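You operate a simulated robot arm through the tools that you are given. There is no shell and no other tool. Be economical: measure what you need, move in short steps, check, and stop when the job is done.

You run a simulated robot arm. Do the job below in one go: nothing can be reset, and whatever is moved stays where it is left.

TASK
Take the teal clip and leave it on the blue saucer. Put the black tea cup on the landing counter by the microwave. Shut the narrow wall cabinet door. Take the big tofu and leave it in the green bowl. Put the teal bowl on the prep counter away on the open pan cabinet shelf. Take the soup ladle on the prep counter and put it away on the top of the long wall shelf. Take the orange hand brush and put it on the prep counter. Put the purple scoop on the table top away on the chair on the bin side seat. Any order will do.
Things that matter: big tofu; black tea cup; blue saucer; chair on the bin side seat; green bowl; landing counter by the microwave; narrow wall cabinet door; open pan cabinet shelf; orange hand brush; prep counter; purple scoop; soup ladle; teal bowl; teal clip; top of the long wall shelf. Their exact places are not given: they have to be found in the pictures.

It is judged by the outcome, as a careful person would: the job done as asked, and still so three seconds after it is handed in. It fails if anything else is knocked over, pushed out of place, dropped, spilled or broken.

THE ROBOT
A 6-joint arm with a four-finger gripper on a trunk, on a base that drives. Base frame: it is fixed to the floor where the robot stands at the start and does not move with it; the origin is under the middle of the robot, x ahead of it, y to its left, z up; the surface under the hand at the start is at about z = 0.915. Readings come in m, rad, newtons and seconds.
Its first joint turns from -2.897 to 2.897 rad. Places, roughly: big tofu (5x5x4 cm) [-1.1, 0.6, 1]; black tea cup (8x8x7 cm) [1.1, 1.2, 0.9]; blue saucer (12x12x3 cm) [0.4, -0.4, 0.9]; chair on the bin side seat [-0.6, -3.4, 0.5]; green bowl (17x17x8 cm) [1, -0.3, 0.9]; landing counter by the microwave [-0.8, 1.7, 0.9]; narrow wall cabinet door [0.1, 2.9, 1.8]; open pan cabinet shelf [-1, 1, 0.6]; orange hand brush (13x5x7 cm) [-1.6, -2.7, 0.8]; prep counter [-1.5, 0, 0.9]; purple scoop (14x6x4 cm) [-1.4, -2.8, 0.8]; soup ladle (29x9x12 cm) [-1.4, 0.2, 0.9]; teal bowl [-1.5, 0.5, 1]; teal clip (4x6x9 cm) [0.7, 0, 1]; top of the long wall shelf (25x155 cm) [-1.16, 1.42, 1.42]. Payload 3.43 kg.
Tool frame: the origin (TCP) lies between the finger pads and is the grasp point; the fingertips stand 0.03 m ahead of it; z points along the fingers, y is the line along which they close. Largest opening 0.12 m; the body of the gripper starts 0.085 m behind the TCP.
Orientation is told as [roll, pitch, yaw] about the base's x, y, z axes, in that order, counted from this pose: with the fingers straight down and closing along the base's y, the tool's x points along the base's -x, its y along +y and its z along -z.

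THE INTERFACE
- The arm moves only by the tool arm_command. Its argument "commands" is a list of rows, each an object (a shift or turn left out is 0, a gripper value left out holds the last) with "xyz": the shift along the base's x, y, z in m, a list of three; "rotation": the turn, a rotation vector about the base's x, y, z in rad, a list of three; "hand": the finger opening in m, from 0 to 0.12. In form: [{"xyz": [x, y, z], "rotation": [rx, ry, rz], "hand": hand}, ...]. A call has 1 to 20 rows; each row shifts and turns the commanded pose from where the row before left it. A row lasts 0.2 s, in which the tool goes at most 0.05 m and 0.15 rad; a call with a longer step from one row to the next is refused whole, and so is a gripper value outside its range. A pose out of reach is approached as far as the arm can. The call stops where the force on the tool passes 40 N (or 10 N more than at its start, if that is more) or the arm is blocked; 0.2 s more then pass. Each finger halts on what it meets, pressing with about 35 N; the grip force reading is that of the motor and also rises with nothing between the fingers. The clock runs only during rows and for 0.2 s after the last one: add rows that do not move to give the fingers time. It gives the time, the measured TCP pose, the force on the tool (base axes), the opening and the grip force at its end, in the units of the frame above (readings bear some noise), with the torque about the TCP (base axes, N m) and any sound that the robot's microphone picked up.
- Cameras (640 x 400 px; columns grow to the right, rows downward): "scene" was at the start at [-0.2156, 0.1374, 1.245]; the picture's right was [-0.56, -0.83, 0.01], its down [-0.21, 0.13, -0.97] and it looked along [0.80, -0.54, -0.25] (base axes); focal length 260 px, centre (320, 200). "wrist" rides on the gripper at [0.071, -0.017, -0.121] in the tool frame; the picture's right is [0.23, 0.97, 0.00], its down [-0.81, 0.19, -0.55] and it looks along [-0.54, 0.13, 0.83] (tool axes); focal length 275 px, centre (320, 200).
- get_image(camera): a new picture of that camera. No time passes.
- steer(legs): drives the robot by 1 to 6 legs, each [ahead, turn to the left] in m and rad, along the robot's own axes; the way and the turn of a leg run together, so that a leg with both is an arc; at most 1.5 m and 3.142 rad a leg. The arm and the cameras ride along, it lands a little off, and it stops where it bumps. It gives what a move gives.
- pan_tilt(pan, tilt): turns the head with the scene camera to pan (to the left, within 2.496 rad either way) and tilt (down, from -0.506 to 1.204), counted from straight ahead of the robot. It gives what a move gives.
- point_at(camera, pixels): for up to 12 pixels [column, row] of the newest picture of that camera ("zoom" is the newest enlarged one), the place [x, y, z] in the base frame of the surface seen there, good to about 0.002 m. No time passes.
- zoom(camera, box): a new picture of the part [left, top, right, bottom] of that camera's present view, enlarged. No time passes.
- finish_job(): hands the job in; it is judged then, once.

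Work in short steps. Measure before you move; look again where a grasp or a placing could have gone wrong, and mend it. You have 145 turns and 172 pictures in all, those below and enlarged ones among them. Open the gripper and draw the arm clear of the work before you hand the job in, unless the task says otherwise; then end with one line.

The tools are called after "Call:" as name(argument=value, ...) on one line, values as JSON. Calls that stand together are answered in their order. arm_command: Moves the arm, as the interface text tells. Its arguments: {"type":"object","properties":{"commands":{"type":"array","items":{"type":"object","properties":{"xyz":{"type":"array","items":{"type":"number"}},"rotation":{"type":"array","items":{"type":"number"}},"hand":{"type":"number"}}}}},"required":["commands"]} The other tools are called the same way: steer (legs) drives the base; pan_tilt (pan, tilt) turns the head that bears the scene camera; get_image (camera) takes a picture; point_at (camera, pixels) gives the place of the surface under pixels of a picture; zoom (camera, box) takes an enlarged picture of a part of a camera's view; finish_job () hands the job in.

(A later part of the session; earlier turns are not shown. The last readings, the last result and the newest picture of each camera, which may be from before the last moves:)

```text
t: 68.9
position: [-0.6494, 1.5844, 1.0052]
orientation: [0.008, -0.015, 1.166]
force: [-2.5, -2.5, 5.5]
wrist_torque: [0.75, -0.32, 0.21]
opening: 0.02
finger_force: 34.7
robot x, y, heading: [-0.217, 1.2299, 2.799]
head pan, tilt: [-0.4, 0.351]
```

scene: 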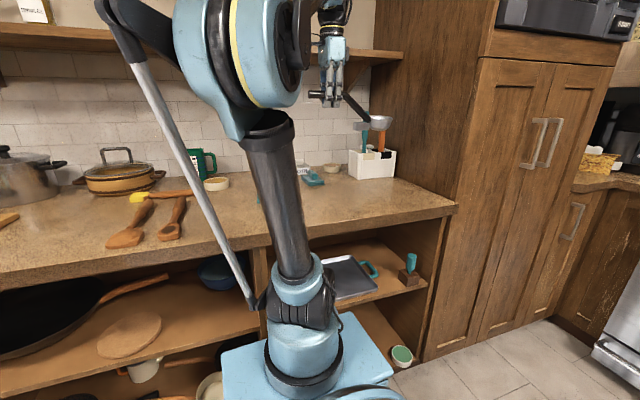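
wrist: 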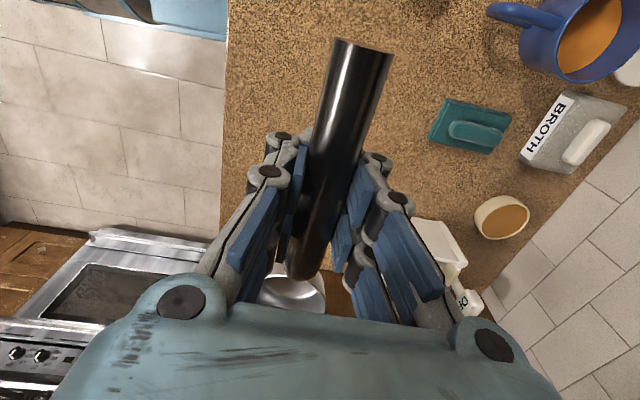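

Contact made. I release, rise, back the base off 0.22 m for room, then tilt the tool to horizontal.

Call:
arm_command(commands=[{"hand": 0.03}, {"hand": 0.06}, {}, {"xyz": [0, 0, 0.04]}, {"xyz": [0, 0, 0.05]}, {"xyz": [0, 0, 0.05]}, {}])

Call:
steer(legs=[[-0.22, 0]])

Call:
arm_command(commands=[{"rotation": [0.0563, 0.1313, 0]}, {"rotation": [0.0563, 0.1313, 0]}, {"rotation": [0.0563, 0.1313, 0]}, {"rotation": [0.0563, 0.1313, 0]}, {"rotation": [0.0563, 0.1313, 0]}, {"rotation": [0.0563, 0.1313, 0]}, {"rotation": [0.0563, 0.1313, 0]}, {"rotation": [0.0563, 0.1313, 0]}, {"rotation": [0.0563, 0.1313, 0]}, {"rotation": [0.0563, 0.1313, 0]}, {"rotation": [0.0563, 0.1313, 0]}, {}])

Call:
get_image(camera="scene")

Call:
get_image(camera="wrist")

```text
t: 70.5
position: [-0.6525, 1.587, 1.1477]
orientation: [0.009, -0.014, 1.163]
force: [0.6, -0.5, -0.1]
wrist_torque: [0.0, 0.0, -0.02]
opening: 0.06
finger_force: 0.1
robot x, y, heading: [-0.2144, 1.2285, 2.799]
head pan, tilt: [-0.4, 0.351]
```

```text
t: 72.2
position: [-0.441, 1.5138, 1.1476]
orientation: [0.009, -0.014, 1.16]
force: [-0.3, 0.3, 0.2]
wrist_torque: [0.0, 0.0, 0.05]
opening: 0.0603
finger_force: 0.1
robot x, y, heading: [-0.0064, 1.1585, 2.792]
head pan, tilt: [-0.4, 0.351]
```

```text
t: 74.8
position: [-0.4302, 1.5088, 1.1535]
orientation: [1.595, 0.004, 1.152]
force: [-0.6, 0.5, 0.4]
wrist_torque: [0.01, -0.01, -0.01]
opening: 0.0601
finger_force: 0.1
robot x, y, heading: [-0.0119, 1.1584, 2.79]
head pan, tilt: [-0.4, 0.351]
```

```text
136 pictures are left
```

scene: 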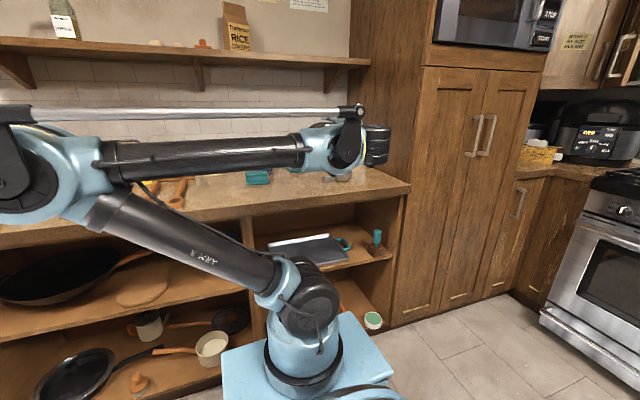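

```text
135 pictures are left
```

wrist: 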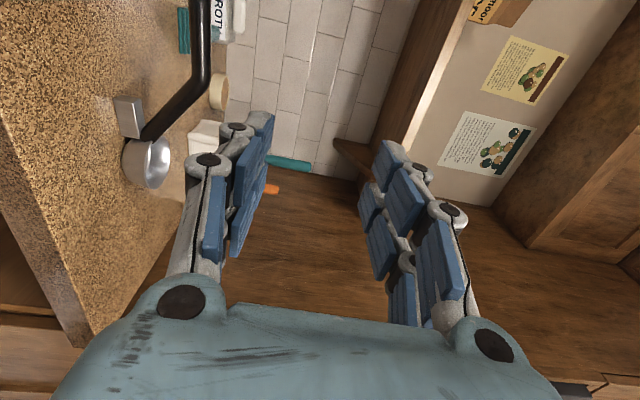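

The horizontal pose works. I measure the ladle handle in the wrist view.

Call:
point_at(camera="wrist", pixels=[[203, 5], [203, 20], [203, 40], [203, 60], [205, 80], [180, 110], [150, 140], [128, 110], [145, 165], [130, 185]])

```text
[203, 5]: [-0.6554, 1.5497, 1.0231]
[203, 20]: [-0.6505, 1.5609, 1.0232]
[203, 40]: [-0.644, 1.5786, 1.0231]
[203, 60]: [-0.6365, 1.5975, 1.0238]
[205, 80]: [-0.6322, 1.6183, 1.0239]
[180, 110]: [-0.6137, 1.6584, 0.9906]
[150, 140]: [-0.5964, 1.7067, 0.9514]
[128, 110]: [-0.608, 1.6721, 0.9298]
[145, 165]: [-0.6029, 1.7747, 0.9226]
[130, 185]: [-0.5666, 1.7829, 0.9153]
```

Handle axis is at n≈-1.221, z≈1.0135, and I'll grip at the bend end to cut the torque. I drop to that height in front of the counter, then look.

Call:
arm_command(commands=[{"xyz": [0.0043, 0.01, -0.04], "rotation": [-0.0095, -0.022, 0.014]}, {"xyz": [0, 0, -0.045]}, {"xyz": [0, 0, -0.045]}, {"xyz": [0, 0, -0.011]}, {"xyz": [-0.046, 0.0197, 0]}, {}, {}])

Call:
get_image(camera="wrist")

```text
t: 76.4
position: [-0.473, 1.5377, 1.0115]
orientation: [1.571, 0.005, 1.167]
force: [-0.5, -0.2, -0.3]
wrist_torque: [-0.01, -0.01, 0.02]
opening: 0.06
finger_force: 0.0
robot x, y, heading: [-0.0125, 1.1555, 2.793]
head pan, tilt: [-0.4, 0.351]
```

```text
134 pictures are left
```

wrist: 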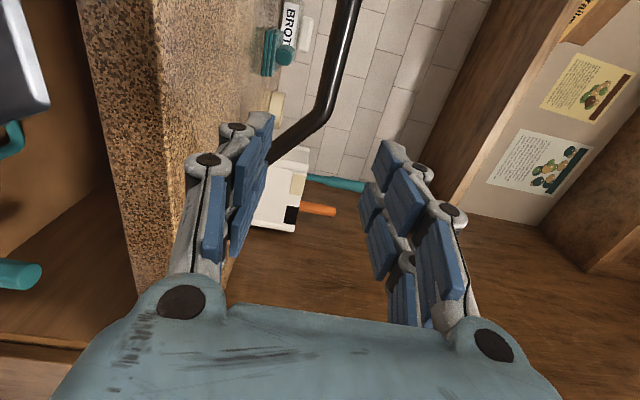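

I advance 0.18 m straight onto the handle.

Call:
arm_command(commands=[{"xyz": [-0.0414, 0.0177, 0]}, {"xyz": [-0.0414, 0.0177, 0]}, {"xyz": [-0.0414, 0.0177, 0]}, {"xyz": [-0.0414, 0.0177, 0]}, {}])

Call:
get_image(camera="wrist")

```text
t: 77.6
position: [-0.6363, 1.6078, 1.0136]
orientation: [1.568, 0.005, 1.166]
force: [0.1, 0.0, -0.2]
wrist_torque: [0.02, 0.0, -0.02]
opening: 0.0599
finger_force: 0.1
robot x, y, heading: [-0.0089, 1.1554, 2.791]
head pan, tilt: [-0.4, 0.351]
```

```text
133 pictures are left
```

wrist: 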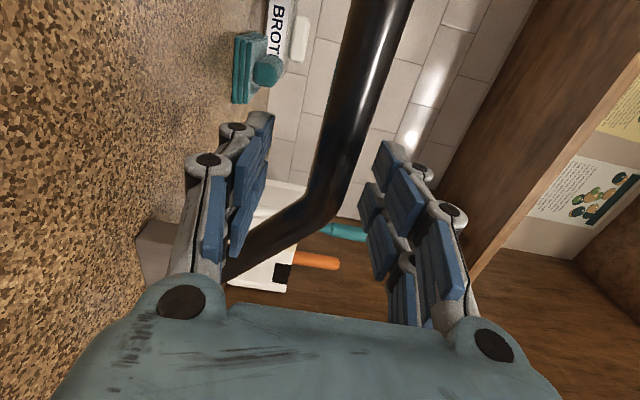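

The bend sits right at the TCP pixel (320,189). I shift 12 mm toward the straight part and close.

Call:
arm_command(commands=[{"xyz": [-0.0047, -0.011, 0]}, {}, {"hand": 0.035}, {"hand": 0.01}, {"hand": 0.0}, {}, {}])

Call:
get_image(camera="wrist")

```text
t: 78.7
position: [-0.6309, 1.5938, 1.0219]
orientation: [1.58, 0.008, 1.168]
force: [-2.0, 1.4, -1.1]
wrist_torque: [-0.18, 0.1, 0.07]
opening: 0.0204
finger_force: 35.0
robot x, y, heading: [-0.0091, 1.1558, 2.792]
head pan, tilt: [-0.4, 0.351]
stopped in row 5: the force on the tool passed its limit at 48 N (the readings are from after the stop); the commanded pose is now the measured one
```

```text
132 pictures are left
```

wrist: 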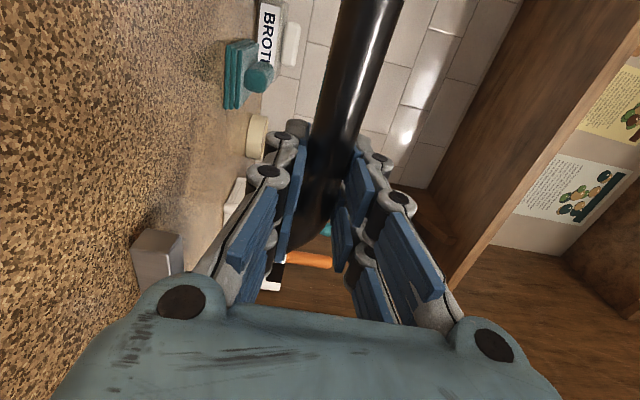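

Gripped at 0.0204. I lift and check that it stays level.

Call:
arm_command(commands=[{"xyz": [0, 0, 0.03]}, {"xyz": [0, 0, 0.04]}, {"xyz": [0, 0, 0.04]}, {"xyz": [0, 0, 0.04]}, {"xyz": [0, 0, 0.04]}, {}])

Call:
get_image(camera="wrist")

Call:
get_image(camera="scene")

```text
t: 80.1
position: [-0.6314, 1.5922, 1.2174]
orientation: [1.582, 0.007, 1.169]
force: [0.2, -0.2, -1.4]
wrist_torque: [-0.18, 0.09, -0.03]
opening: 0.0207
finger_force: 35.0
robot x, y, heading: [-0.0115, 1.1603, 2.793]
head pan, tilt: [-0.4, 0.351]
```

```text
131 pictures are left
```

wrist: 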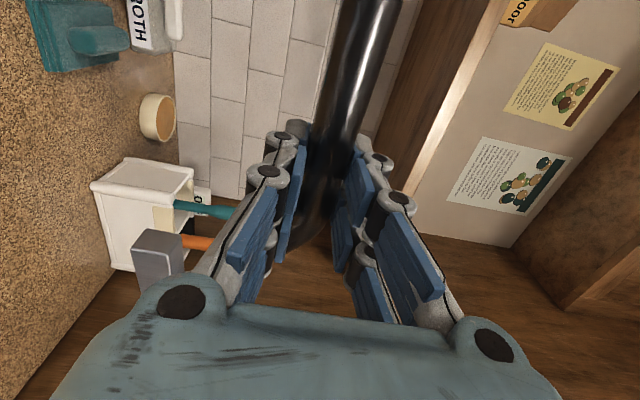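

```text
130 pictures are left
```

scene: 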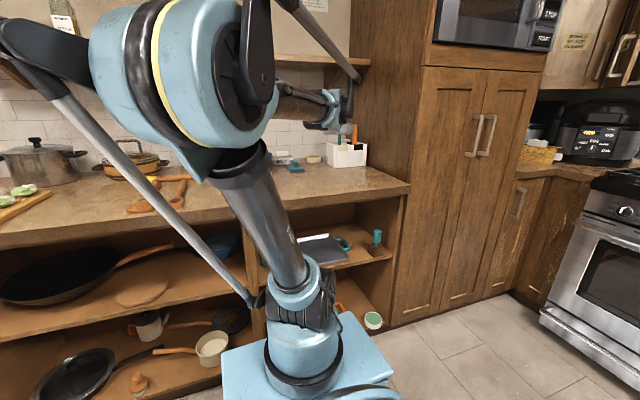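

Held steadily. I raise to about z 1.60 before driving closer.

Call:
arm_command(commands=[{"xyz": [0, 0, 0.048]}, {"xyz": [0, 0, 0.048]}, {"xyz": [0, 0, 0.048]}, {"xyz": [0, 0, 0.048]}, {"xyz": [0, 0, 0.048]}, {"xyz": [0, 0, 0.048]}, {"xyz": [0, 0, 0.048]}, {"xyz": [0, 0, 0.045]}, {}])

```text
t: 82.1
position: [-0.6337, 1.5931, 1.5947]
orientation: [1.58, 0.008, 1.168]
force: [0.0, 1.0, -2.1]
wrist_torque: [-0.22, 0.04, 0.01]
opening: 0.0203
finger_force: 35.4
robot x, y, heading: [-0.0094, 1.1578, 2.797]
head pan, tilt: [-0.4, 0.351]
```

Call:
steer(legs=[[0.21, 0]])

Call:
pan_tilt(pan=-0.3, tilt=0.0)

Call:
get_image(camera="scene")

Call:
get_image(camera="wrist")

```text
t: 83.8
position: [-0.8288, 1.6642, 1.5934]
orientation: [1.581, 0.007, 1.169]
force: [0.5, -0.1, -2.0]
wrist_torque: [-0.15, 0.06, -0.02]
opening: 0.0206
finger_force: 35.3
robot x, y, heading: [-0.2065, 1.2275, 2.795]
head pan, tilt: [-0.4, 0.351]
```

```text
t: 84.6
position: [-0.8108, 1.6582, 1.6027]
orientation: [1.594, 0.007, 1.169]
force: [0.4, -0.2, -1.7]
wrist_torque: [-0.21, 0.05, 0.0]
opening: 0.0205
finger_force: 35.1
robot x, y, heading: [-0.2087, 1.2253, 2.793]
head pan, tilt: [-0.3, 0.0]
```

```text
129 pictures are left
```

scene: 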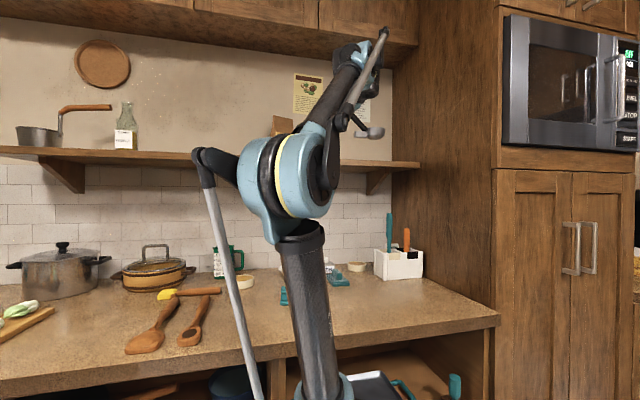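

```text
128 pictures are left
```

wrist: 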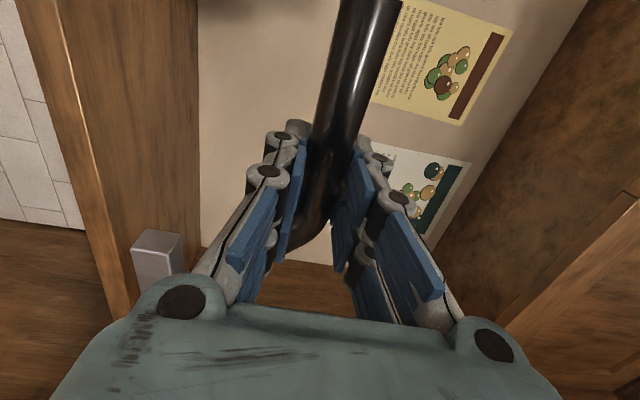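

Clear view of the empty shelf end. I extend over the shelf to n≈-1.62.

Call:
arm_command(commands=[{"xyz": [-0.0376, 0.0249, 0]}, {"xyz": [-0.0376, 0.0249, 0]}, {"xyz": [-0.0376, 0.0249, 0]}, {"xyz": [-0.0376, 0.0249, 0]}, {"xyz": [-0.0376, 0.0249, 0]}, {}])

Call:
get_image(camera="wrist")

Call:
zoom(camera="scene", box=[240, 40, 464, 180])

```text
t: 86.0
position: [-0.9969, 1.784, 1.6023]
orientation: [1.594, 0.007, 1.166]
force: [0.3, -0.4, -1.0]
wrist_torque: [-0.19, 0.02, -0.02]
opening: 0.0206
finger_force: 34.9
robot x, y, heading: [-0.2094, 1.2276, 2.788]
head pan, tilt: [-0.3, 0.0]
```

```text
127 pictures are left
```

wrist: 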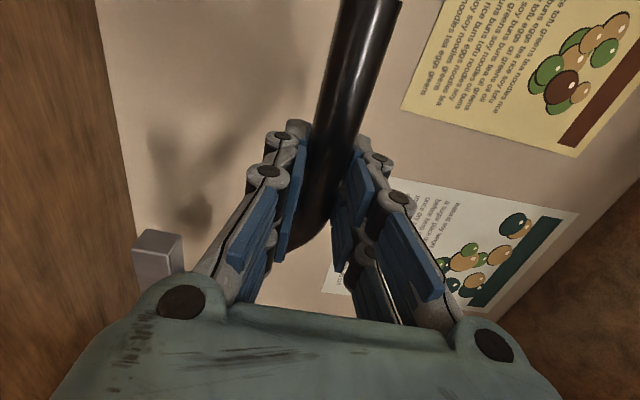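

```text
2.86 times, centred on (352, 110) of scene
```

zoom: 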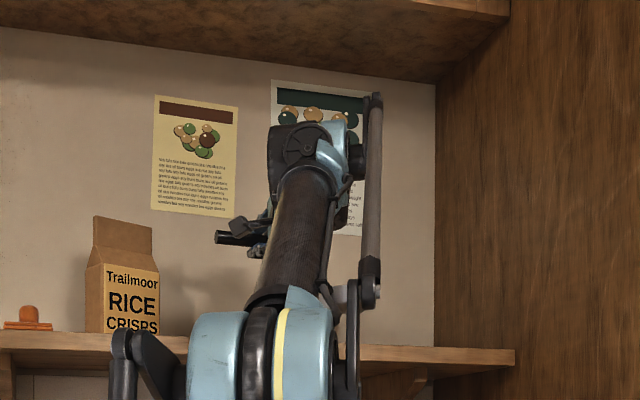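

The handle end is clear of the bag. I lower toward the shelf, then creep to contact.

Call:
arm_command(commands=[{"xyz": [0, 0, -0.04], "rotation": [-0.005, -0.011, 0]}, {"xyz": [0, 0, -0.03]}, {}, {"xyz": [0, 0, -0.005]}, {"xyz": [0, 0, -0.003]}, {}])

Call:
get_image(camera="wrist")

```text
t: 87.4
position: [-0.9956, 1.7811, 1.527]
orientation: [1.584, 0.006, 1.169]
force: [-4.5, -9.5, 38.9]
wrist_torque: [1.59, -0.41, 0.11]
opening: 0.021
finger_force: 35.2
robot x, y, heading: [-0.2103, 1.2219, 2.79]
head pan, tilt: [-0.3, 0.0]
```

```text
125 pictures are left
```

wrist: 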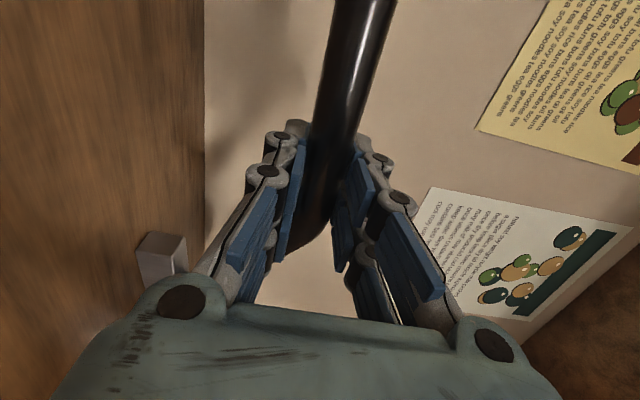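

Firm contact, 39 N on the bowl end. I ease up 2 mm, open, and back straight out.

Call:
arm_command(commands=[{"xyz": [0, 0, -0.0005]}, {"xyz": [0, 0, 0.003]}, {"hand": 0.03}, {"hand": 0.05}, {"hand": 0.07}, {}])

Call:
get_image(camera="wrist")

```text
t: 88.8
position: [-0.9982, 1.782, 1.5289]
orientation: [1.582, 0.007, 1.168]
force: [0.0, 0.5, -0.5]
wrist_torque: [0.01, -0.01, 0.02]
opening: 0.07
finger_force: 0.1
robot x, y, heading: [-0.2049, 1.2265, 2.794]
head pan, tilt: [-0.3, 0.0]
```

```text
124 pictures are left
```

wrist: 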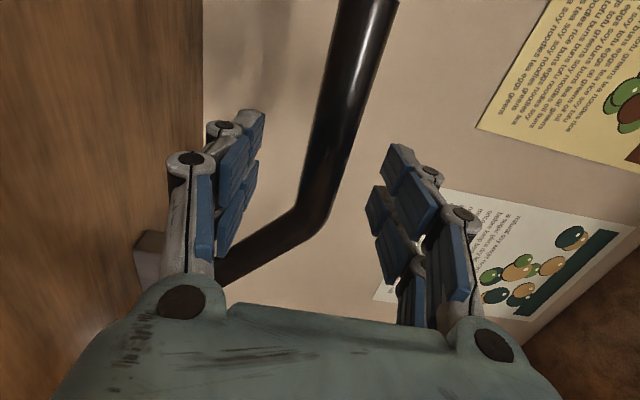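

Released cleanly and it stays put. I withdraw horizontally and check.

Call:
arm_command(commands=[{"xyz": [0.0414, -0.0177, 0]}, {"xyz": [0.0414, -0.0177, 0]}, {"xyz": [0.0414, -0.0177, 0]}, {"xyz": [0.0414, -0.0177, 0]}, {"xyz": [0.0414, -0.0177, 0]}, {"xyz": [0.0414, -0.0177, 0]}, {}])

Call:
get_image(camera="wrist")

```text
t: 90.4
position: [-0.7492, 1.6741, 1.5286]
orientation: [1.585, 0.006, 1.166]
force: [-0.7, 0.0, -0.3]
wrist_torque: [0.0, -0.03, -0.01]
opening: 0.0701
finger_force: 0.0
robot x, y, heading: [-0.2086, 1.2284, 2.787]
head pan, tilt: [-0.3, 0.0]
```

```text
123 pictures are left
```

wrist: 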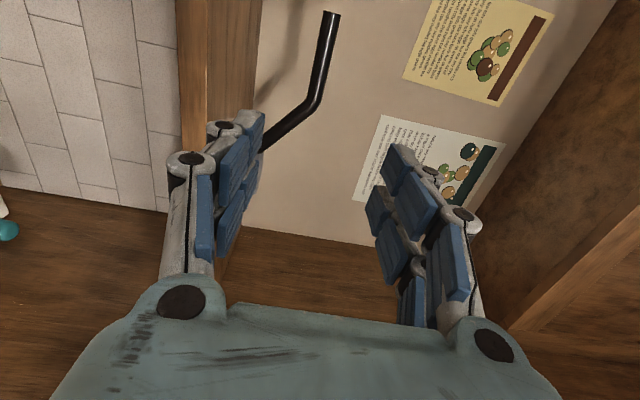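

The ladle rests on the shelf. Next I look at the cabinet shelf from here to choose the bowl's spot, while folding the arm back and pitching the tool to 45°.

Call:
arm_command(commands=[{"xyz": [0.03, -0.013, -0.03]}, {"xyz": [0.03, -0.013, -0.035], "rotation": [-0.0563, -0.1313, 0]}, {"xyz": [0.03, -0.013, -0.035], "rotation": [-0.0563, -0.1313, 0]}, {"xyz": [0.03, -0.013, -0.035], "rotation": [-0.0563, -0.1313, 0]}, {"xyz": [0, 0, -0.04], "rotation": [-0.0563, -0.1313, 0]}, {"xyz": [0, 0, -0.04], "rotation": [-0.0563, -0.1313, 0]}, {"xyz": [0, 0, -0.04], "rotation": [-0.0197, -0.046, 0]}, {}])

Call:
pan_tilt(pan=0.35, tilt=0.6)

Call:
get_image(camera="scene")

```text
t: 92.2
position: [-0.6309, 1.625, 1.2725]
orientation: [0.817, 0.005, 1.163]
force: [0.5, -0.3, -0.4]
wrist_torque: [0.0, 0.01, 0.02]
opening: 0.07
finger_force: 0.1
robot x, y, heading: [-0.2068, 1.2271, 2.791]
head pan, tilt: [-0.3, 0.0]
```

```text
t: 93.2
position: [-0.6308, 1.6249, 1.272]
orientation: [0.821, 0.007, 1.163]
force: [-0.6, 0.2, -0.5]
wrist_torque: [0.03, -0.01, 0.02]
opening: 0.07
finger_force: 0.1
robot x, y, heading: [-0.2056, 1.2286, 2.794]
head pan, tilt: [0.351, 0.6]
```

```text
122 pictures are left
```

scene: 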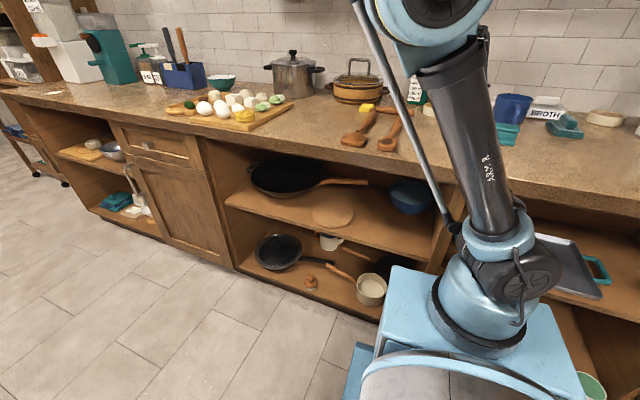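

Call:
zoom(camera="scene", box=[190, 120, 480, 300])

Call:
point_at(camera="scene", pixels=[[232, 200], [300, 222], [350, 239], [420, 260], [333, 205], [333, 230], [354, 215], [390, 225], [405, 190], [432, 212], [310, 193], [370, 160]])

```text
2.21 times, centred on (335, 210) of scene
```

zoom: 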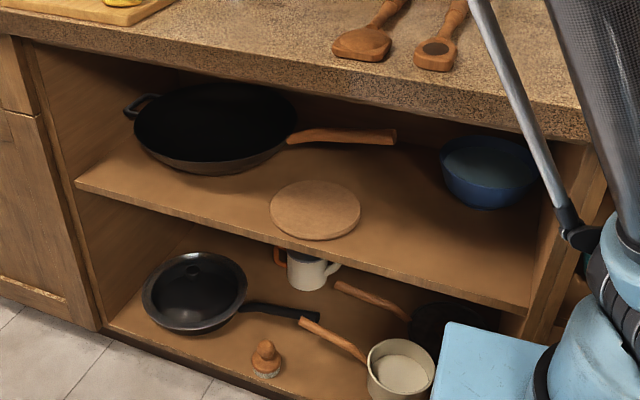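

```text
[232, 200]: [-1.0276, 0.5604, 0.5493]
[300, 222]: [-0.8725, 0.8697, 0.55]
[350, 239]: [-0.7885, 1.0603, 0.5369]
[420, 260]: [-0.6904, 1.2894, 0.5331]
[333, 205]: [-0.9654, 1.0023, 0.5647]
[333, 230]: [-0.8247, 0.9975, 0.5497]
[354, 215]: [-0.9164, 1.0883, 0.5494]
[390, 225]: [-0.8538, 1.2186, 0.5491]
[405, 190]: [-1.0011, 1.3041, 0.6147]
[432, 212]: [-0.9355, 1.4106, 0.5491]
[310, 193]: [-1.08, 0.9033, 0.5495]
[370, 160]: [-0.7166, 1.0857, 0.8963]
```

Shelf z=0.549, with a free spot around n=-1.225, d=0.77 between the round board and the blue bowl. I drive to d≈0.35, from which both the teal bowl and that spot should be reachable.

Call:
steer(legs=[[-0.15, 0], [0, 1.518], [0.7, 0], [0, -1.571], [0.14, 0]])

Call:
pan_tilt(pan=0.4, tilt=0.35)

Call:
get_image(camera="scene")

```text
t: 107.6
position: [-0.8782, 0.9972, 1.2727]
orientation: [0.82, 0.005, 1.102]
force: [-0.3, 0.2, 0.4]
wrist_torque: [-0.03, 0.04, 0.02]
opening: 0.07
finger_force: 0.1
robot x, y, heading: [-0.4789, 0.575, 2.733]
head pan, tilt: [0.351, 0.6]
```

```text
t: 108.4
position: [-0.8667, 0.9916, 1.2794]
orientation: [0.832, 0.004, 1.102]
force: [0.0, -0.1, 0.1]
wrist_torque: [-0.02, -0.03, 0.0]
opening: 0.0702
finger_force: 0.1
robot x, y, heading: [-0.4836, 0.5717, 2.737]
head pan, tilt: [0.4, 0.351]
```

```text
120 pictures are left
```

scene: 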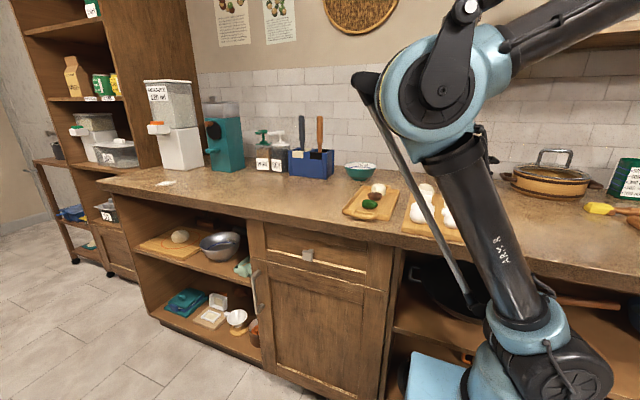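

Bowl is visible at (361,171). I zoom and measure its rim and base.

Call:
zoom(camera="scene", box=[328, 150, 392, 190])

Call:
point_at(camera="zoom", pixels=[[175, 160], [475, 165], [320, 135], [320, 192], [320, 210], [320, 250], [320, 290], [320, 160], [230, 182], [410, 188], [320, 315]])

```text
10.00 times, centred on (360, 170) of scene
```

zoom: 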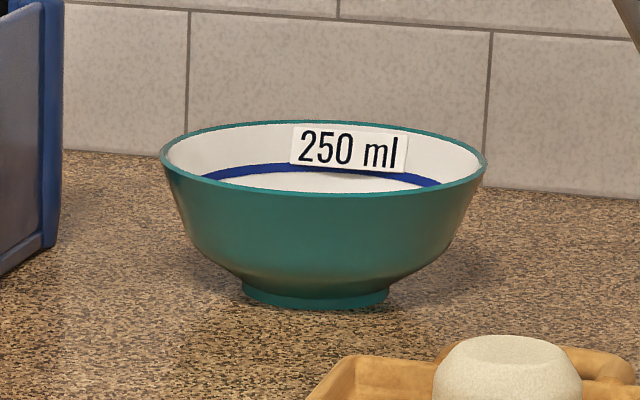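

```text
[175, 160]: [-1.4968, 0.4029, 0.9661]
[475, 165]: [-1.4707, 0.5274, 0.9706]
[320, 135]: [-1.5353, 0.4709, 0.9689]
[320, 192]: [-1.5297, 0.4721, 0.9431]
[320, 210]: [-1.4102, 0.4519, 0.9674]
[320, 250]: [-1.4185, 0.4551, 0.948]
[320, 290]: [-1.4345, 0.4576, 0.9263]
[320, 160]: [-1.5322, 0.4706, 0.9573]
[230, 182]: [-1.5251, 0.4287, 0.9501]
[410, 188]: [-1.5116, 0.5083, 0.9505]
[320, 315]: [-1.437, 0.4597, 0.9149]
```

The bowl centre is (-1.475,0.463), rim radius ≈0.067 at z≈0.975. I'll pinch the near rim wall with the tool pitched about 28°. First I move to a point above it.

Call:
arm_command(commands=[{"xyz": [-0.0302, -0.0363, 0], "rotation": [-0.045, -0.105, 0.021]}, {"xyz": [-0.0302, -0.0363, 0], "rotation": [-0.045, -0.105, 0.021]}, {"xyz": [-0.0302, -0.0363, 0], "rotation": [-0.045, -0.105, 0.021]}, {"xyz": [-0.0302, -0.0363, 0]}, {"xyz": [-0.0302, -0.0363, 0]}, {"xyz": [-0.0302, -0.0363, 0]}, {"xyz": [-0.0302, -0.0363, 0]}, {"xyz": [-0.0302, -0.0363, 0]}, {"xyz": [-0.0302, -0.0363, 0]}, {"xyz": [-0.0302, -0.0363, -0.01]}, {"xyz": [-0.0302, -0.0363, -0.01]}, {"xyz": [-0.0302, -0.0363, -0.01]}, {"xyz": [-0.0302, -0.0363, -0.01]}, {"xyz": [-0.0302, -0.0363, -0.01]}, {"xyz": [-0.0302, -0.0363, -0.01]}, {"xyz": [-0.0302, -0.0271, -0.01]}, {}, {}])

Call:
get_image(camera="wrist")

Call:
get_image(camera="scene")

```text
t: 112.2
position: [-1.3507, 0.4203, 1.2066]
orientation: [0.488, -0.004, 1.164]
force: [0.1, -0.1, 0.5]
wrist_torque: [0.01, -0.01, -0.01]
opening: 0.0699
finger_force: 0.1
robot x, y, heading: [-0.4829, 0.5693, 2.736]
head pan, tilt: [0.4, 0.351]
```

```text
118 pictures are left
```

wrist: 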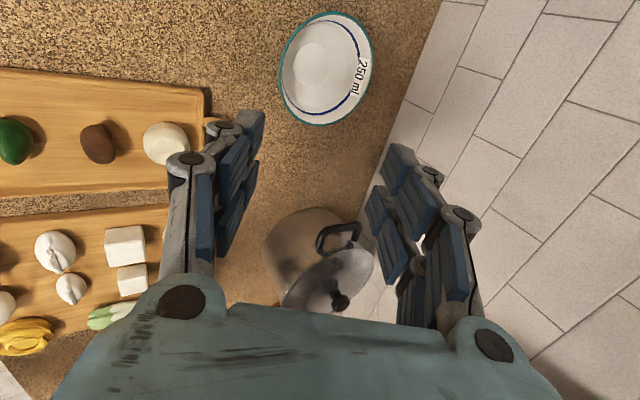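

```text
117 pictures are left
```

scene: 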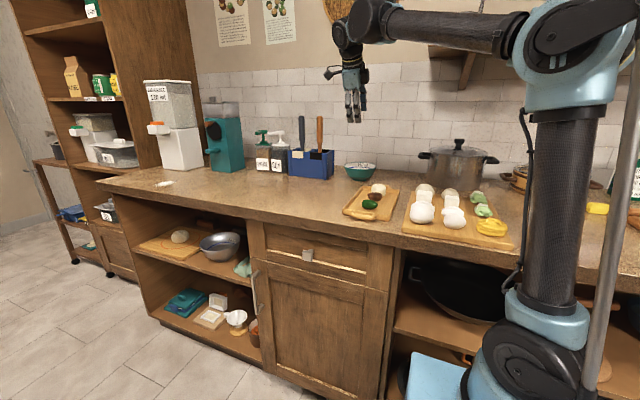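

I verify the rim from the wrist view before descending.

Call:
point_at(camera="wrist", pixels=[[281, 72], [284, 85], [371, 62], [325, 13], [320, 124], [312, 65], [290, 70], [300, 72], [283, 60]])

```text
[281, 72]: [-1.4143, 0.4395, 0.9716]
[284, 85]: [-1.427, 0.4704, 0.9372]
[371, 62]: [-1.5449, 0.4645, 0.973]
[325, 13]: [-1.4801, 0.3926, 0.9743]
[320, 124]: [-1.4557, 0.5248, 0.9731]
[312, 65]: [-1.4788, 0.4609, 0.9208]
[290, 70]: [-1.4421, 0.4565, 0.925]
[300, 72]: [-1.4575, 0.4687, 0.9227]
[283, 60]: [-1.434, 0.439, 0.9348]
```

The rim is confirmed: centre (-1.477,0.459). I narrow to 0.045, line up on the tool axis and descend onto the near rim.

Call:
arm_command(commands=[{"xyz": [-0.009, -0.001, -0.045], "hand": 0.045}, {"xyz": [-0.009, -0.001, -0.045]}, {"xyz": [-0.008, -0.002, -0.048]}, {"xyz": [0, 0, -0.012]}, {}, {"xyz": [-0.0144, 0.0062, -0.0293]}, {}, {}])

Call:
get_image(camera="wrist")

```text
t: 114.0
position: [-1.3895, 0.4217, 1.0283]
orientation: [0.489, -0.005, 1.163]
force: [1.0, 0.7, 0.3]
wrist_torque: [0.0, 0.02, 0.03]
opening: 0.0452
finger_force: 0.0
robot x, y, heading: [-0.4841, 0.5749, 2.733]
head pan, tilt: [0.4, 0.351]
```

```text
116 pictures are left
```

wrist: 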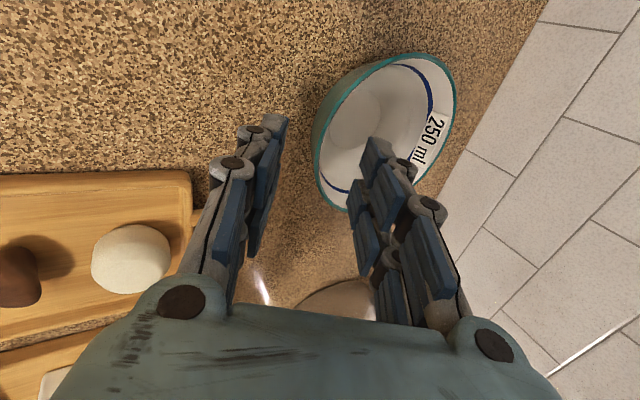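

The near rim lies between the fingers. I go the last 7 cm along the axis and close.

Call:
arm_command(commands=[{"xyz": [-0.0155, 0.0065, -0.03]}, {"xyz": [-0.0155, 0.0065, -0.03]}, {}, {}])

Call:
get_image(camera="wrist")

```text
t: 115.0
position: [-1.4213, 0.4328, 0.9664]
orientation: [0.49, -0.004, 1.163]
force: [-0.3, 0.2, 0.1]
wrist_torque: [0.01, -0.01, -0.04]
opening: 0.0451
finger_force: 0.0
robot x, y, heading: [-0.4832, 0.5734, 2.728]
head pan, tilt: [0.4, 0.351]
```

```text
115 pictures are left
```

wrist: 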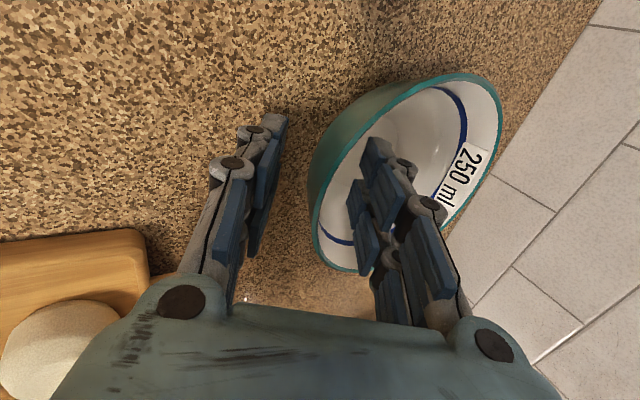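

Rim centred between the pads. Closing and lifting slightly.

Call:
arm_command(commands=[{"hand": 0.025}, {"hand": 0.01}, {"hand": 0.0}, {}, {}])

Call:
arm_command(commands=[{"xyz": [0, 0, 0.03]}, {"xyz": [0, 0, 0.04]}, {"xyz": [0.01, 0, 0.045]}, {"xyz": [0.01, 0, 0.045]}, {}])

Call:
get_image(camera="wrist")

Call:
zoom(camera="scene", box=[260, 60, 460, 200])

```text
t: 116.2
position: [-1.4205, 0.4345, 0.9675]
orientation: [0.491, -0.004, 1.163]
force: [-12.4, 9.2, 34.8]
wrist_torque: [0.54, 1.76, -0.25]
opening: 0.0118
finger_force: 34.9
robot x, y, heading: [-0.4838, 0.5692, 2.738]
head pan, tilt: [0.4, 0.351]
```

```text
t: 117.4
position: [-1.3983, 0.435, 1.129]
orientation: [0.488, -0.004, 1.165]
force: [-0.4, -0.3, -3.4]
wrist_torque: [-0.02, -0.14, 0.01]
opening: 0.0088
finger_force: 34.5
robot x, y, heading: [-0.4821, 0.5733, 2.736]
head pan, tilt: [0.4, 0.351]
```

```text
114 pictures are left
```

wrist: 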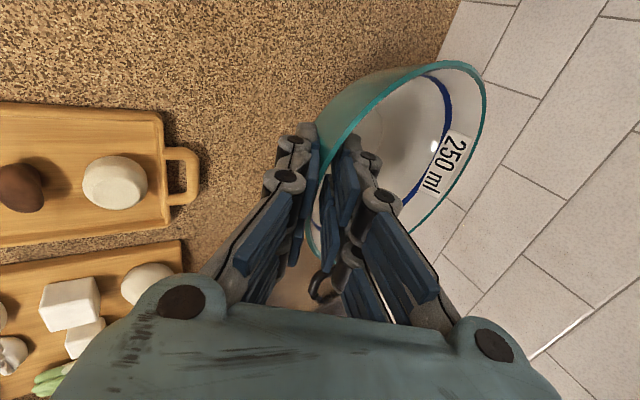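

```text
2.86 times, centred on (360, 130) of scene
```

zoom: 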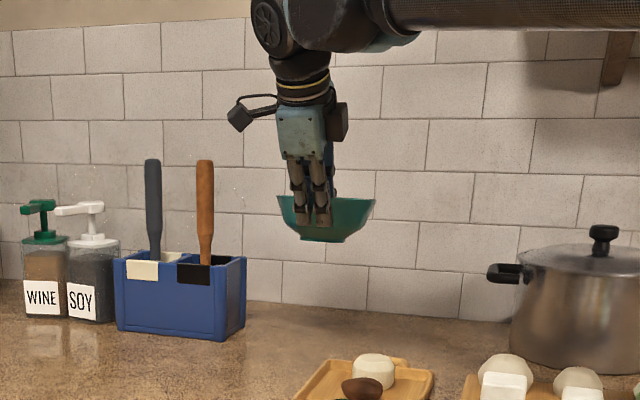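

The bowl is held. I measure its rim to see tilt and the offset to the tool.

Call:
point_at(camera="wrist", pixels=[[440, 64], [484, 95], [470, 165], [340, 130], [325, 160], [390, 85], [450, 200], [390, 130]])

Call:
point_at(camera="zoom", pixels=[[285, 202], [370, 203], [345, 238], [310, 236], [345, 215]])

```text
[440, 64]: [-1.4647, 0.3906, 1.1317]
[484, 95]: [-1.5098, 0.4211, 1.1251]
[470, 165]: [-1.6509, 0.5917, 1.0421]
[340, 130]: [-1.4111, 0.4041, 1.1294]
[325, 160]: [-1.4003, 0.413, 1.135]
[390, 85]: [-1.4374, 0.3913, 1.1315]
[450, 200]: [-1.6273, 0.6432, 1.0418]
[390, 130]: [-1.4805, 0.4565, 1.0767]
```

```text
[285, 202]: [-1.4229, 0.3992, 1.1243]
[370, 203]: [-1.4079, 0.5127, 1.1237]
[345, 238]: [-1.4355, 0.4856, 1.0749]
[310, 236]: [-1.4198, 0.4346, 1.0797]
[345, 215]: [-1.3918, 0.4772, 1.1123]
```

The bowl is nearly level, with its base about 6 cm below the TCP. I raise it and back the base 0.25 m to make room in front of the cabinet.

Call:
arm_command(commands=[{"xyz": [0, 0, 0.04]}, {"xyz": [0, 0, 0.04]}, {}])

Call:
steer(legs=[[-0.25, 0]])

```text
t: 118.2
position: [-1.4008, 0.4331, 1.2102]
orientation: [0.49, -0.005, 1.163]
force: [0.7, -0.3, -4.0]
wrist_torque: [-0.09, -0.16, 0.04]
opening: 0.0084
finger_force: 34.5
robot x, y, heading: [-0.481, 0.5716, 2.729]
head pan, tilt: [0.4, 0.351]
```

```text
t: 120.0
position: [-1.1751, 0.3325, 1.2091]
orientation: [0.488, -0.006, 1.168]
force: [-0.1, -0.3, -2.3]
wrist_torque: [-0.06, -0.16, 0.01]
opening: 0.0088
finger_force: 34.6
robot x, y, heading: [-0.2543, 0.4753, 2.736]
head pan, tilt: [0.4, 0.351]
```

I swing the bowl across to in front of the free bay, staying at z≈1.2.

Call:
arm_command(commands=[{"xyz": [0.034, 0.0358, 0]}, {"xyz": [0.034, 0.0358, 0]}, {"xyz": [0.034, 0.0358, 0]}, {"xyz": [0.034, 0.0358, 0]}, {"xyz": [0.034, 0.0358, 0]}, {"xyz": [0.034, 0.0358, 0]}, {"xyz": [0.034, 0.0358, 0]}, {"xyz": [0.034, 0.0358, 0]}, {"xyz": [0.034, 0.0358, 0]}, {"xyz": [0.034, 0.0358, 0]}, {"xyz": [0.034, 0.0358, 0]}, {"xyz": [0.034, 0.0358, 0]}, {"xyz": [0.034, 0.0358, 0]}, {"xyz": [0.034, 0.0358, 0]}, {"xyz": [0.034, 0.0358, 0]}, {"xyz": [0.034, 0.0358, 0]}, {"xyz": [0.034, 0.0358, 0]}, {"xyz": [0.034, 0.0358, 0]}, {"xyz": [0.034, 0.0358, 0]}, {"xyz": [0.034, 0.0358, 0]}])

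Call:
arm_command(commands=[{"xyz": [0, 0, -0.048]}, {"xyz": [0, 0, -0.048]}, {"xyz": [0, 0, -0.048]}, {"xyz": [0, 0, -0.048]}, {"xyz": [0, 0, -0.048]}, {"xyz": [0, 0, -0.048]}, {}])

Call:
pan_tilt(pan=-0.4, tilt=0.6)

Call:
get_image(camera="scene")

Call:
get_image(camera="wrist")

```text
t: 124.2
position: [-0.4814, 1.0416, 1.2167]
orientation: [0.501, -0.007, 1.169]
force: [-0.7, 0.1, -2.3]
wrist_torque: [0.0, -0.18, -0.03]
opening: 0.0087
finger_force: 35.4
robot x, y, heading: [-0.2547, 0.4755, 2.735]
head pan, tilt: [0.4, 0.351]
```

```text
t: 125.8
position: [-0.4815, 1.0441, 0.9314]
orientation: [0.502, -0.006, 1.167]
force: [-0.4, 0.4, -3.4]
wrist_torque: [-0.06, -0.18, -0.02]
opening: 0.0086
finger_force: 34.6
robot x, y, heading: [-0.261, 0.4745, 2.74]
head pan, tilt: [0.4, 0.351]
```

```text
t: 126.9
position: [-0.4825, 1.0441, 0.9308]
orientation: [0.5, -0.005, 1.167]
force: [-0.3, -0.4, -2.8]
wrist_torque: [-0.07, -0.13, 0.01]
opening: 0.009
finger_force: 35.0
robot x, y, heading: [-0.2573, 0.4747, 2.737]
head pan, tilt: [-0.4, 0.6]
```

```text
112 pictures are left
```

scene: 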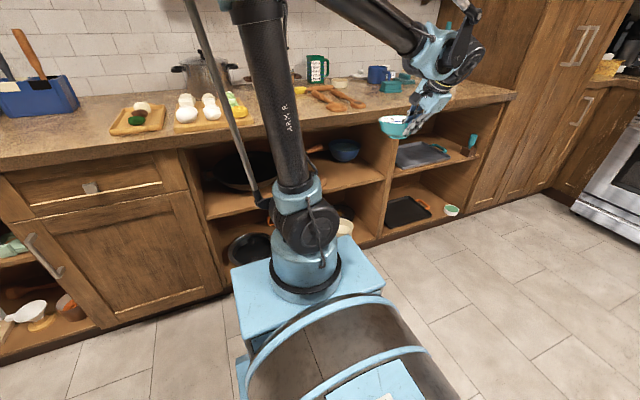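

```text
111 pictures are left
```

wrist: 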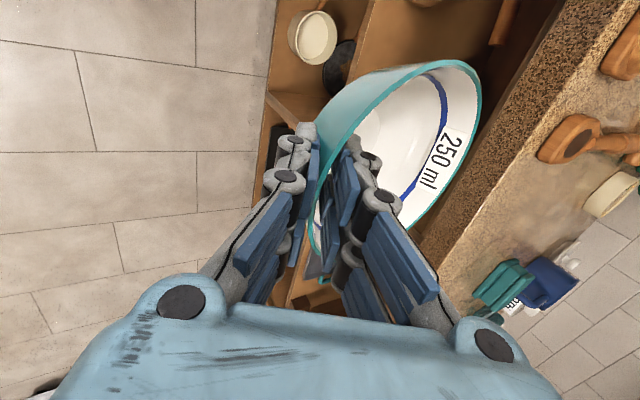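

I check the divider position before going in (it shows near column 385).

Call:
point_at(camera="scene", pixels=[[386, 200], [386, 180], [345, 152], [332, 152], [358, 152], [365, 185], [345, 165], [370, 170]])

Call:
zoom(camera="scene", box=[270, 120, 430, 220])

```text
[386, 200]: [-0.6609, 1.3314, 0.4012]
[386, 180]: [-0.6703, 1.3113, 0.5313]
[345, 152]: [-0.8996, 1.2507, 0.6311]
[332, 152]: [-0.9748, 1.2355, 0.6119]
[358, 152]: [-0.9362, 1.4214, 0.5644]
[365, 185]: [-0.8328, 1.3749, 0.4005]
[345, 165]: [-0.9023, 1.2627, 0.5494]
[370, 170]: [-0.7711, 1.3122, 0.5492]
```

```text
4.00 times, centred on (350, 170) of scene
```

zoom: 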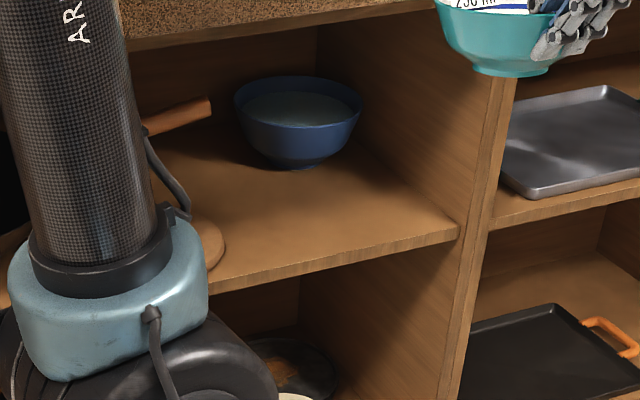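

Divider is at d≈0.95 and the blue bowl's rim front at n≈-1.32, so the chosen spot fits. I lower to z≈0.64 in front of the shelf.

Call:
arm_command(commands=[{"xyz": [0, 0, -0.048]}, {"xyz": [0, 0, -0.048]}, {"xyz": [0, 0, -0.048]}, {"xyz": [0, 0, -0.048]}, {"xyz": [0, 0, -0.048]}, {"xyz": [0, 0, -0.048]}, {}])

Call:
get_image(camera="scene")

```text
t: 128.5
position: [-0.4824, 1.0398, 0.6434]
orientation: [0.502, -0.005, 1.168]
force: [-0.3, 0.2, -3.2]
wrist_torque: [-0.09, -0.18, 0.0]
opening: 0.0087
finger_force: 35.8
robot x, y, heading: [-0.2567, 0.4724, 2.742]
head pan, tilt: [-0.4, 0.6]
```

```text
109 pictures are left
```

scene: 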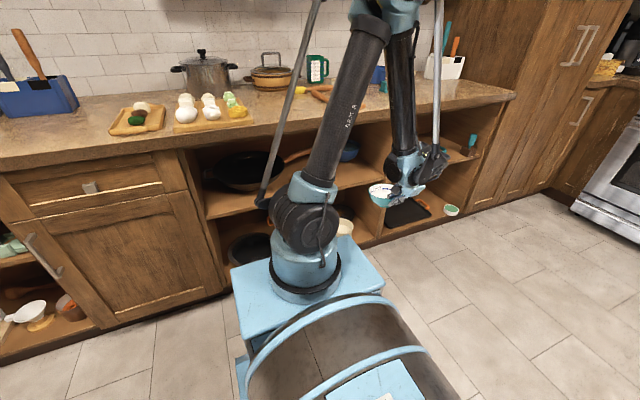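

The forearm comes down steeply. I measure where elbow and wrist are, to see whether the forearm would touch the counter edge when going in.

Call:
point_at(camera="scene", pixels=[[385, 12], [400, 60], [403, 110], [408, 150], [405, 180], [440, 160], [310, 190], [345, 100], [300, 225], [437, 60]])

```text
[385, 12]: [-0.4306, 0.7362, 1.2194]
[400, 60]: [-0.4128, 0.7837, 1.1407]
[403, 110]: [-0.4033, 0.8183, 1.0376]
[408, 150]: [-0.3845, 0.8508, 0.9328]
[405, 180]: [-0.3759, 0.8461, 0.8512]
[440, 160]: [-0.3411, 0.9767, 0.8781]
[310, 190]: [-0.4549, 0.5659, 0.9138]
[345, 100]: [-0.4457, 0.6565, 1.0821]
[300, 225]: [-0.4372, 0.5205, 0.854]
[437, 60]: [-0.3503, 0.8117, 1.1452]
```

The geometry leaves roughly 4–5 cm between forearm and counter edge at the final pose. I move in slowly: forward to n≈-1.10 first and check.

Call:
arm_command(commands=[{"xyz": [-0.0322, 0.0138, 0]}, {"xyz": [-0.0322, 0.0138, 0]}, {"xyz": [-0.0322, 0.0138, 0]}, {"xyz": [-0.0322, 0.0138, 0]}, {"xyz": [-0.0322, 0.0138, 0]}, {"xyz": [-0.0322, 0.0138, 0]}, {"xyz": [-0.0322, 0.0138, 0]}, {}])

Call:
get_image(camera="scene")

Call:
get_image(camera="wrist")

```text
t: 130.3
position: [-0.7045, 1.1377, 0.6449]
orientation: [0.501, -0.007, 1.168]
force: [-0.2, 0.3, -2.5]
wrist_torque: [-0.1, -0.18, -0.03]
opening: 0.009
finger_force: 34.9
robot x, y, heading: [-0.2577, 0.4759, 2.732]
head pan, tilt: [-0.4, 0.6]
```

```text
108 pictures are left
```

scene: 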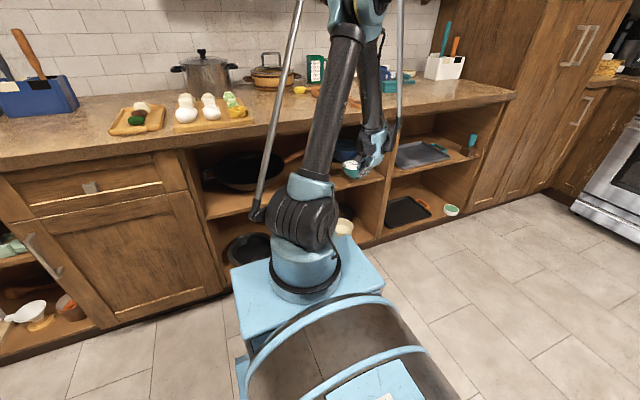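

```text
107 pictures are left
```

wrist: 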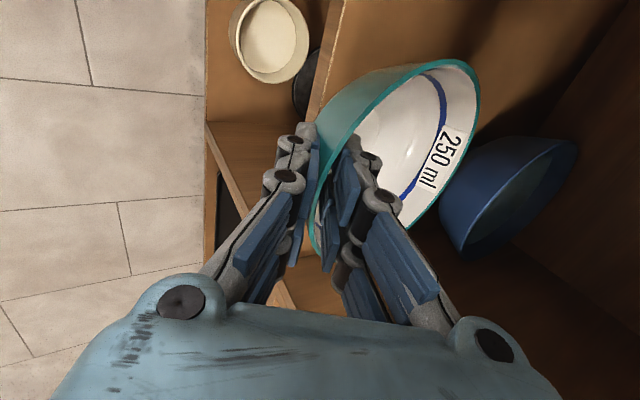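

Still clear. I go 4.5 cm further and lower to near contact.

Call:
arm_command(commands=[{"xyz": [-0.0207, 0.0089, 0]}, {"xyz": [-0.0207, 0.0089, -0.005]}, {}, {"xyz": [0, 0, -0.012]}, {"xyz": [0, 0, -0.006]}, {}])

Call:
get_image(camera="wrist")

Call:
zoom(camera="scene", box=[300, 70, 460, 210])

```text
t: 131.7
position: [-0.748, 1.1572, 0.6208]
orientation: [0.5, -0.005, 1.167]
force: [-0.4, 0.0, -3.0]
wrist_torque: [-0.06, -0.17, -0.01]
opening: 0.0089
finger_force: 34.9
robot x, y, heading: [-0.256, 0.4752, 2.736]
head pan, tilt: [-0.4, 0.6]
```

```text
106 pictures are left
```

wrist: 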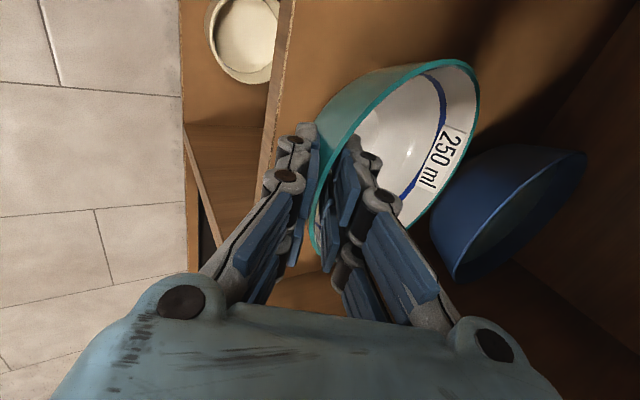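

```text
2.86 times, centred on (380, 140) of scene
```

zoom: 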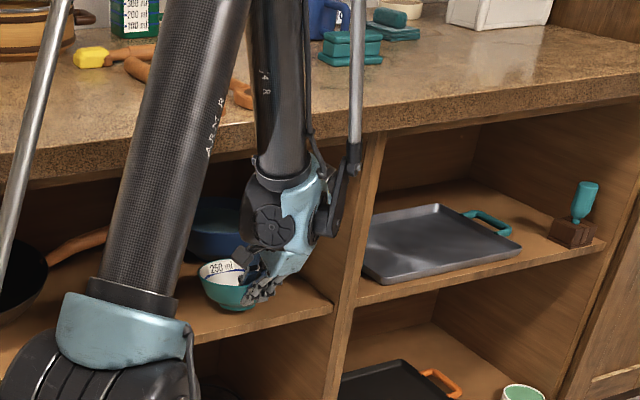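

Near the shelf now; I creep down to contact.

Call:
arm_command(commands=[{"xyz": [0, 0, -0.004]}, {"xyz": [0, 0, -0.003]}, {"xyz": [0, 0, -0.002]}, {}])

```text
t: 132.7
position: [-0.7467, 1.1576, 0.6117]
orientation: [0.501, -0.004, 1.165]
force: [2.6, -1.2, 2.5]
wrist_torque: [0.0, 0.2, 0.04]
opening: 0.0087
finger_force: 35.5
robot x, y, heading: [-0.2576, 0.473, 2.733]
head pan, tilt: [-0.4, 0.6]
```

Light contact. I go 2 mm lower and release gently.

Call:
arm_command(commands=[{"xyz": [0, 0, -0.002]}, {}, {"hand": 0.02}, {"hand": 0.035}, {"hand": 0.045}, {}])

Call:
get_image(camera="wrist")

```text
t: 134.1
position: [-0.7476, 1.1572, 0.6087]
orientation: [0.501, -0.005, 1.167]
force: [0.7, 0.7, 0.2]
wrist_torque: [0.01, 0.02, 0.0]
opening: 0.0449
finger_force: 0.1
robot x, y, heading: [-0.257, 0.4736, 2.739]
head pan, tilt: [-0.4, 0.6]
```

```text
104 pictures are left
```

wrist: 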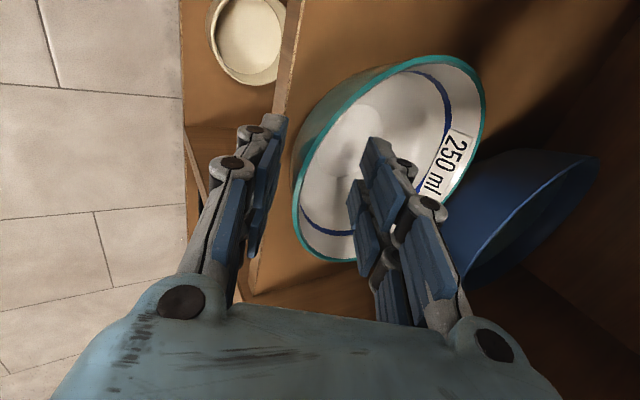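

The bowl sits flat on the shelf. I withdraw along the tool axis, then straight back out.

Call:
arm_command(commands=[{"xyz": [0.0108, -0.0046, 0.0215]}, {"xyz": [0.0108, -0.0046, 0.0215]}, {"xyz": [0.016, -0.007, 0.012]}, {"xyz": [0.04, -0.017, 0]}, {"xyz": [0.04, -0.017, 0]}, {"xyz": [0.04, -0.017, 0]}, {"xyz": [0.04, -0.017, 0]}, {"xyz": [0.03, -0.013, 0]}, {}])

Call:
get_image(camera="wrist")

```text
t: 136.1
position: [-0.5205, 1.0614, 0.6643]
orientation: [0.499, -0.002, 1.169]
force: [-0.9, -0.7, 0.5]
wrist_torque: [0.0, 0.02, -0.02]
opening: 0.045
finger_force: 0.2
robot x, y, heading: [-0.2564, 0.4741, 2.735]
head pan, tilt: [-0.4, 0.6]
```

```text
103 pictures are left
```

wrist: 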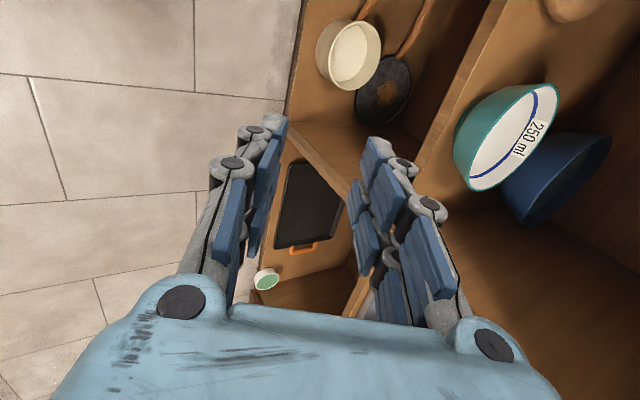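

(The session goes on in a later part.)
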